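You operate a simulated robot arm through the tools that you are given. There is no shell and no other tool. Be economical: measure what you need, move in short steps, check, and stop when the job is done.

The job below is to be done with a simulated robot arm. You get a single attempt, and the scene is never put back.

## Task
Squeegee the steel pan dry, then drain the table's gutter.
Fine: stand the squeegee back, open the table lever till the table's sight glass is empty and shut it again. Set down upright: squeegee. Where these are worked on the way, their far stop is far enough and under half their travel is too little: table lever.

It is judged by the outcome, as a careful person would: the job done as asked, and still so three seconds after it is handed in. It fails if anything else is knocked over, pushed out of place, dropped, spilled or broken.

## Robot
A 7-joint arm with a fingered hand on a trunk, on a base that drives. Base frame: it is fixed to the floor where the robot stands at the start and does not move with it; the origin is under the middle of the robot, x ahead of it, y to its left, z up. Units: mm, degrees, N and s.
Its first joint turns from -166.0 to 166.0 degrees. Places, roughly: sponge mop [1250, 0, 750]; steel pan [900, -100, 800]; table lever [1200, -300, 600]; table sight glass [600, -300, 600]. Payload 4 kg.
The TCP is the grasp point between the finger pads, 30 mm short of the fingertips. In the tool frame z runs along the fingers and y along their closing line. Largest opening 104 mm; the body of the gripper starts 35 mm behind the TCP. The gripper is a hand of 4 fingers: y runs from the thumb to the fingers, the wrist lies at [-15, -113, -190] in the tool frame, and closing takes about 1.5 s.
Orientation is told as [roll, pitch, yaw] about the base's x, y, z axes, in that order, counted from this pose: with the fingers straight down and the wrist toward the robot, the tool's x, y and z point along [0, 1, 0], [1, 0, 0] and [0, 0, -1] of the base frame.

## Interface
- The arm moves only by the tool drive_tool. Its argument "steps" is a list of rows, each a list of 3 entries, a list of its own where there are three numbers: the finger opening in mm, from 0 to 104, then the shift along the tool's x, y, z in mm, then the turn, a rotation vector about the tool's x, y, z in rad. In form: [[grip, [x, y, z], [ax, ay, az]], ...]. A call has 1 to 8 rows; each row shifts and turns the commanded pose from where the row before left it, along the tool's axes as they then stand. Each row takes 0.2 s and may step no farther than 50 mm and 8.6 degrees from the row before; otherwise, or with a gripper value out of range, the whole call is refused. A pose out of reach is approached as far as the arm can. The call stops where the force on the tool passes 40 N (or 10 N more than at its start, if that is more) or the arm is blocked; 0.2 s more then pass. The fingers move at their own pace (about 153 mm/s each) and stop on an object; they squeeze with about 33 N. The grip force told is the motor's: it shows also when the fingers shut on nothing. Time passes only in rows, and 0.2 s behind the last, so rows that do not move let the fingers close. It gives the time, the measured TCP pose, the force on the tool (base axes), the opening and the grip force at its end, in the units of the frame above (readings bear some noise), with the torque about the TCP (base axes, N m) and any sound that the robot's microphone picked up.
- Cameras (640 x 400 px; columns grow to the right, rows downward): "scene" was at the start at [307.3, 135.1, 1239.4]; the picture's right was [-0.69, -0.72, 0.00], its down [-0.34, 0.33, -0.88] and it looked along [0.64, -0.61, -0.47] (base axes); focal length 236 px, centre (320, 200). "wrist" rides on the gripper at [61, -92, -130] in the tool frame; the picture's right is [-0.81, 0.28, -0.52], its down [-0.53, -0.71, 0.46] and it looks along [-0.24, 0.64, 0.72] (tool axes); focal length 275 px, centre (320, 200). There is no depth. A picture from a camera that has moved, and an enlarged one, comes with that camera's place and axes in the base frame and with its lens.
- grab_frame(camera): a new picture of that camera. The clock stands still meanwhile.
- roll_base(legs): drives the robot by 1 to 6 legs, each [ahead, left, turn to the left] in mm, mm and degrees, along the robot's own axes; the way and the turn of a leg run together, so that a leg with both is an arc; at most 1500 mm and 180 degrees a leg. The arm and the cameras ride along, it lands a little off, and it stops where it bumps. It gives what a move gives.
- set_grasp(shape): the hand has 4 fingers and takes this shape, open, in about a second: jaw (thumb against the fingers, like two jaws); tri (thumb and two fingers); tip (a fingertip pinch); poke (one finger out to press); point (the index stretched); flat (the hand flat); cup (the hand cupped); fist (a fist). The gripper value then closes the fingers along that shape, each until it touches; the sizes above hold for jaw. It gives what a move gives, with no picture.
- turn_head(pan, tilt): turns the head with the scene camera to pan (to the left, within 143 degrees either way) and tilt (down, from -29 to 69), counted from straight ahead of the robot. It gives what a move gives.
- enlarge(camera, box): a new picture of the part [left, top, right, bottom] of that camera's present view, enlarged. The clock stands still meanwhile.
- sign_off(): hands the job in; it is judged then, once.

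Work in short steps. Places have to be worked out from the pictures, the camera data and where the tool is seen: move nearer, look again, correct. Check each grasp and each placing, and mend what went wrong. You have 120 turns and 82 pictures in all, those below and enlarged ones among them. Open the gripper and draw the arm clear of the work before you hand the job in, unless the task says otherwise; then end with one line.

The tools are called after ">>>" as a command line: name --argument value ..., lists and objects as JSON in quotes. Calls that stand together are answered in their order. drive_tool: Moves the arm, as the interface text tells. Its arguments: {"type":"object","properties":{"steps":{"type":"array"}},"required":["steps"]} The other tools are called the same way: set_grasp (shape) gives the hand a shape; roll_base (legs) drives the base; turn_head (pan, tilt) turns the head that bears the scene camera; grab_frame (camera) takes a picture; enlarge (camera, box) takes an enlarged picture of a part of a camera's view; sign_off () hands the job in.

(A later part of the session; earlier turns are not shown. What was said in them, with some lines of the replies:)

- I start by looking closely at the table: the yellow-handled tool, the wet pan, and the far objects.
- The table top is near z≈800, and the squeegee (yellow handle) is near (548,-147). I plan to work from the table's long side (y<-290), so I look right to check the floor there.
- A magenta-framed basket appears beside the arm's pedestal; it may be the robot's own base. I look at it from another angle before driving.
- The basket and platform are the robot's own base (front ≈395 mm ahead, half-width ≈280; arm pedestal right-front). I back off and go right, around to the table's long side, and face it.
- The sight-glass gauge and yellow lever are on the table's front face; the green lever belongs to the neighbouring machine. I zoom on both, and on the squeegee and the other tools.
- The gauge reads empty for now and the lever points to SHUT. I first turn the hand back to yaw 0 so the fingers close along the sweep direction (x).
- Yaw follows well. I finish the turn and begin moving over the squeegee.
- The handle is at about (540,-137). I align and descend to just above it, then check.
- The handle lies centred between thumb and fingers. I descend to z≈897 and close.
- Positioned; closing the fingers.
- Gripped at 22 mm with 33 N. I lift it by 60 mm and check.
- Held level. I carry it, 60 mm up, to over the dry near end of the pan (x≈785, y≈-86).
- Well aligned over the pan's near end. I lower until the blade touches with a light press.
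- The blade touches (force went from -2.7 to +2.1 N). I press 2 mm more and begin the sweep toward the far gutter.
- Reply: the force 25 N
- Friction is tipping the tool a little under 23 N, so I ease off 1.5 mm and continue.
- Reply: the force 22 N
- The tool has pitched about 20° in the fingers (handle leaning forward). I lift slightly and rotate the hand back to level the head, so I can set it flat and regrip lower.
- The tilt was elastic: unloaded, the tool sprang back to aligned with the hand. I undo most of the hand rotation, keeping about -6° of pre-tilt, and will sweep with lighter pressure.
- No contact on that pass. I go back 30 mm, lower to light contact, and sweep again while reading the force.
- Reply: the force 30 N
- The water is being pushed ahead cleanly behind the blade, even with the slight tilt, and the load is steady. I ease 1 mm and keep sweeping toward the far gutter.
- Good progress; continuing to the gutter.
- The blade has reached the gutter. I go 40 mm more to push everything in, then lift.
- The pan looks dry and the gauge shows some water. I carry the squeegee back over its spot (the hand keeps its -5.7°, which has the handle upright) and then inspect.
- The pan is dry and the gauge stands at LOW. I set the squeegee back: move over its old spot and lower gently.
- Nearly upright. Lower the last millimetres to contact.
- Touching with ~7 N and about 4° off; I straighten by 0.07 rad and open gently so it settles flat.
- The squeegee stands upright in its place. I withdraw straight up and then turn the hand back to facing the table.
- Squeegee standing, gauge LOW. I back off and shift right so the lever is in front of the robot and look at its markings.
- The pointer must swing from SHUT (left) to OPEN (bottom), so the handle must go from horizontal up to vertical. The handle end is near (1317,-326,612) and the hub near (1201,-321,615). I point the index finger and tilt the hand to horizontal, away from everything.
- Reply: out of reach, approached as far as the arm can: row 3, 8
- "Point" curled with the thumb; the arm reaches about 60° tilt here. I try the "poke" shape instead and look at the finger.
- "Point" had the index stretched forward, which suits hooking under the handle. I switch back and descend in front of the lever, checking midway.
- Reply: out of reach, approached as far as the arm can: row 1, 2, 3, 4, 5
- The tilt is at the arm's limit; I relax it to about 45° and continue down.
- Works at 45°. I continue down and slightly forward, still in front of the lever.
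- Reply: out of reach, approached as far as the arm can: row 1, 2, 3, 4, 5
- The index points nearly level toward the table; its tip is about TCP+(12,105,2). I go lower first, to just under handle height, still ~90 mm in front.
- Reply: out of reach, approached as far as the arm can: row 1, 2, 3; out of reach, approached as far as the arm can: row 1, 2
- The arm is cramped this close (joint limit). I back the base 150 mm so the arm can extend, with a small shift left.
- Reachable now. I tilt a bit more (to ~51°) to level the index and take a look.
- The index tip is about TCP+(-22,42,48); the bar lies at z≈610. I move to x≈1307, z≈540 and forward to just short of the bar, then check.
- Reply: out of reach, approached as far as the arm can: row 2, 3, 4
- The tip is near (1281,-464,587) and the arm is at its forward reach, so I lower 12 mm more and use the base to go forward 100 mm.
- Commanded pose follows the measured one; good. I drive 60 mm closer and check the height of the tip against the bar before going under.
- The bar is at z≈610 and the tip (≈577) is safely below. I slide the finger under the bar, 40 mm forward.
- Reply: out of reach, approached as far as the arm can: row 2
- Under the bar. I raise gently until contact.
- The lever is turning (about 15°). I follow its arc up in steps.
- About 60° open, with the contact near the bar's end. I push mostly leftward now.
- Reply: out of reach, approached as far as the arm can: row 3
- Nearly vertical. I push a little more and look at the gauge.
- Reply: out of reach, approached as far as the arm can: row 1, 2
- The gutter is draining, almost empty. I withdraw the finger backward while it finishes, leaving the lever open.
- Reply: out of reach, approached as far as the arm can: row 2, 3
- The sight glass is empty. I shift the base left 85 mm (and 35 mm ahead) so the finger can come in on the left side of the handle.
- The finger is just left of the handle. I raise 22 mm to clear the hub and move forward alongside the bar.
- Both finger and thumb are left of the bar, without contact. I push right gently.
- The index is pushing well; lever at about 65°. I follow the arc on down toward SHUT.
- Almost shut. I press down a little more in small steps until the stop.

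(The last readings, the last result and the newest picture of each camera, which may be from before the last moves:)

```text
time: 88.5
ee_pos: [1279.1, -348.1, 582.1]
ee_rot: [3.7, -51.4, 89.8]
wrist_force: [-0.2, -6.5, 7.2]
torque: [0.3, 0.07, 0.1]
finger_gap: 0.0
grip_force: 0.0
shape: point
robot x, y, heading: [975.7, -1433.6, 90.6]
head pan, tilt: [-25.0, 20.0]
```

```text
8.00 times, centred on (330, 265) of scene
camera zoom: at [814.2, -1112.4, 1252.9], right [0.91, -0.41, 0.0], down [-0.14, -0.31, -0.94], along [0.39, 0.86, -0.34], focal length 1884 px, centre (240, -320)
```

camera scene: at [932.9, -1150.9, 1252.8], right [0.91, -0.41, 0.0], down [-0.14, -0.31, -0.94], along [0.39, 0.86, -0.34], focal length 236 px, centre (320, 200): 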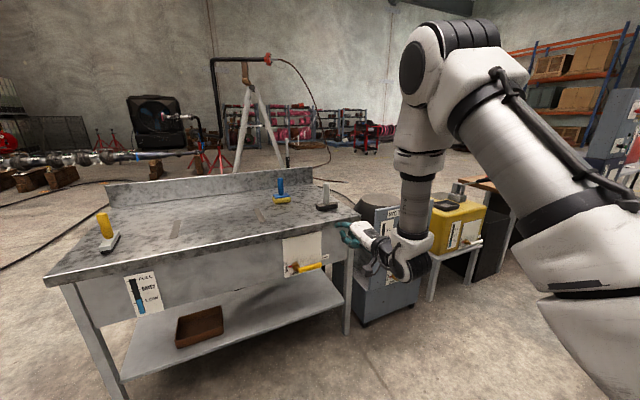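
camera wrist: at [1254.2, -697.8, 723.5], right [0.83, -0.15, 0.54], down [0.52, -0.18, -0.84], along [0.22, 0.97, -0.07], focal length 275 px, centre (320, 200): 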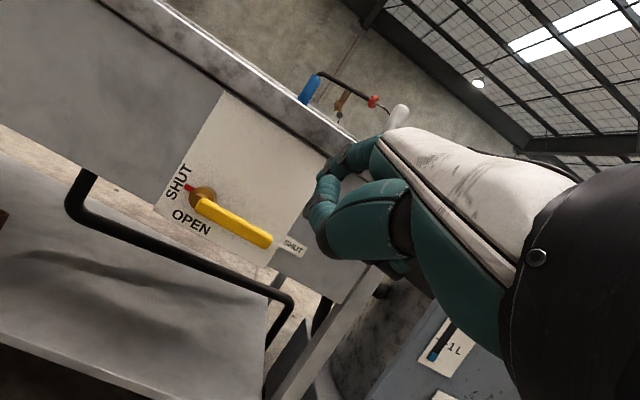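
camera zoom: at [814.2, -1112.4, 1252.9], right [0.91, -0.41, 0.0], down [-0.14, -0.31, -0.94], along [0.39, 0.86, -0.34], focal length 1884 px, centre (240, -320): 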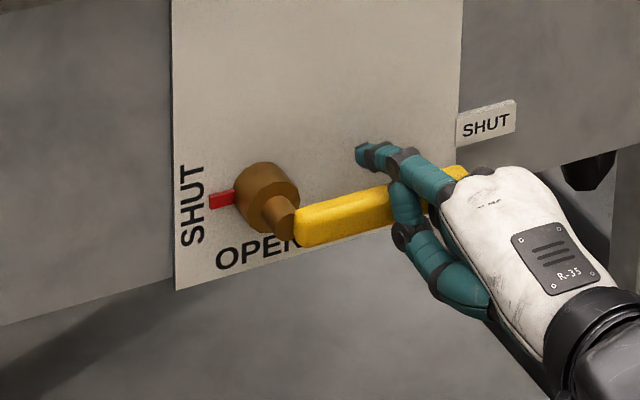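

Pressed against the stop (7 N), and the pointer is at SHUT. I withdraw straight back.

>>> drive_tool --steps '[[104, [0, 2.3, -1.9], [0, 0, 0]], [104, [0, -19, -23], [0, 0, 0]], [104, [0, -28, -35], [0, 0, 0]], [104, [0, -28, -35], [0, 0, 0]], [104, [0, 0, 0], [0, 0, 0]]]'

>>> roll_base --legs '[[-150, 0, 0]]'

>>> grab_frame --camera "scene"

>>> enlarge --camera "scene" --box '[300, 220, 396, 280]'

```text
time: 89.7
ee_pos: [1284.4, -468.6, 585.0]
ee_rot: [3.5, -51.3, 89.9]
wrist_force: [-1.0, 0.4, -0.1]
torque: [0.02, -0.01, -0.02]
finger_gap: 0.0
grip_force: 0.0
shape: point
robot x, y, heading: [978.8, -1431.9, 90.6]
head pan, tilt: [-25.0, 20.0]
```

```text
time: 91.1
ee_pos: [1284.1, -620.8, 586.3]
ee_rot: [3.6, -51.3, 89.9]
wrist_force: [-0.1, -0.4, 0.7]
torque: [-0.02, 0.0, -0.04]
finger_gap: 0.0
grip_force: 0.0
shape: point
robot x, y, heading: [976.0, -1587.6, 90.6]
head pan, tilt: [-25.0, 20.0]
```

```text
9 pictures are left
camera scene: at [815.9, -1264.4, 1252.8], right [0.91, -0.41, 0.0], down [-0.14, -0.31, -0.94], along [0.39, 0.86, -0.34], focal length 236 px, centre (320, 200)
```

scene: 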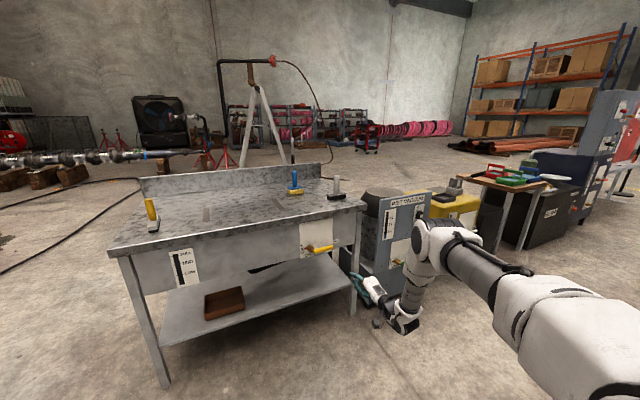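

```text
6.67 times, centred on (348, 250) of scene
camera zoom: at [815.9, -1264.4, 1252.8], right [0.91, -0.41, 0.0], down [-0.14, -0.31, -0.94], along [0.39, 0.86, -0.34], focal length 1570 px, centre (133, -133)
```

zoom: 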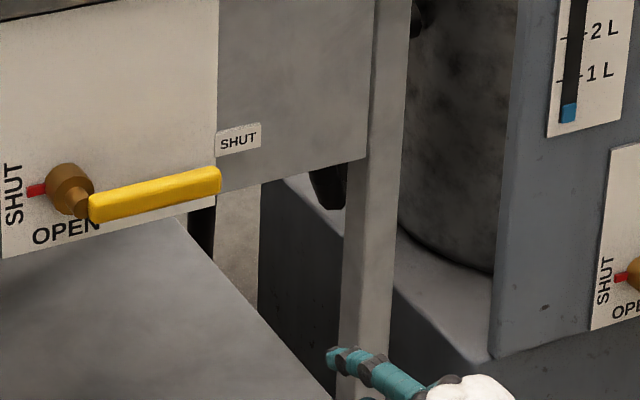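

The lever is back at SHUT. I reopen the hand (clear of everything) and verify the gauge, the pan and the squeegee.

>>> set_grasp --shape "jaw"

>>> enlarge --camera "scene" --box '[100, 160, 228, 290]'

>>> enlarge --camera "scene" --box '[180, 160, 350, 240]'

```text
time: 92.0
ee_pos: [1284.8, -619.4, 586.4]
ee_rot: [3.7, -51.3, 90.0]
wrist_force: [0.0, 0.5, -0.4]
torque: [-0.03, -0.02, -0.01]
finger_gap: 103.8
grip_force: 0.1
shape: jaw
robot x, y, heading: [982.1, -1585.2, 90.5]
head pan, tilt: [-25.0, 20.0]
```

```text
3.08 times, centred on (164, 225) of scene
camera zoom: at [815.9, -1264.4, 1252.8], right [0.91, -0.41, 0.0], down [-0.14, -0.31, -0.94], along [0.39, 0.86, -0.34], focal length 724 px, centre (800, 123)
```

zoom: 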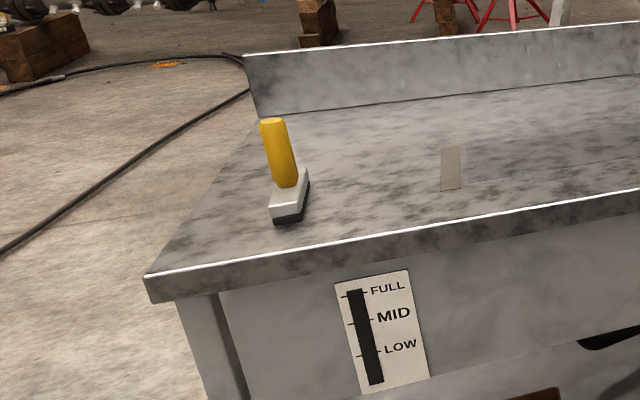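

```text
3.76 times, centred on (265, 200) of scene
camera zoom: at [815.9, -1264.4, 1252.8], right [0.91, -0.41, 0.0], down [-0.14, -0.31, -0.94], along [0.39, 0.86, -0.34], focal length 886 px, centre (527, 200)
```

zoom: 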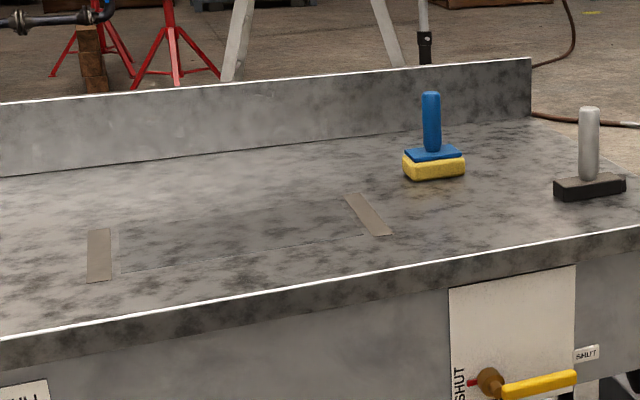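

The pan is dry, the gauge is empty, the lever is shut, the squeegee is upright in its place, and the arm is clear with the hand open. Handing in.

>>> sign_off

```text
The job is handed in.
```

The steel pan is squeegeed dry and the squeegee stands upright back in its place. The gutter is drained until the sight glass read empty, and the table lever is shut again.
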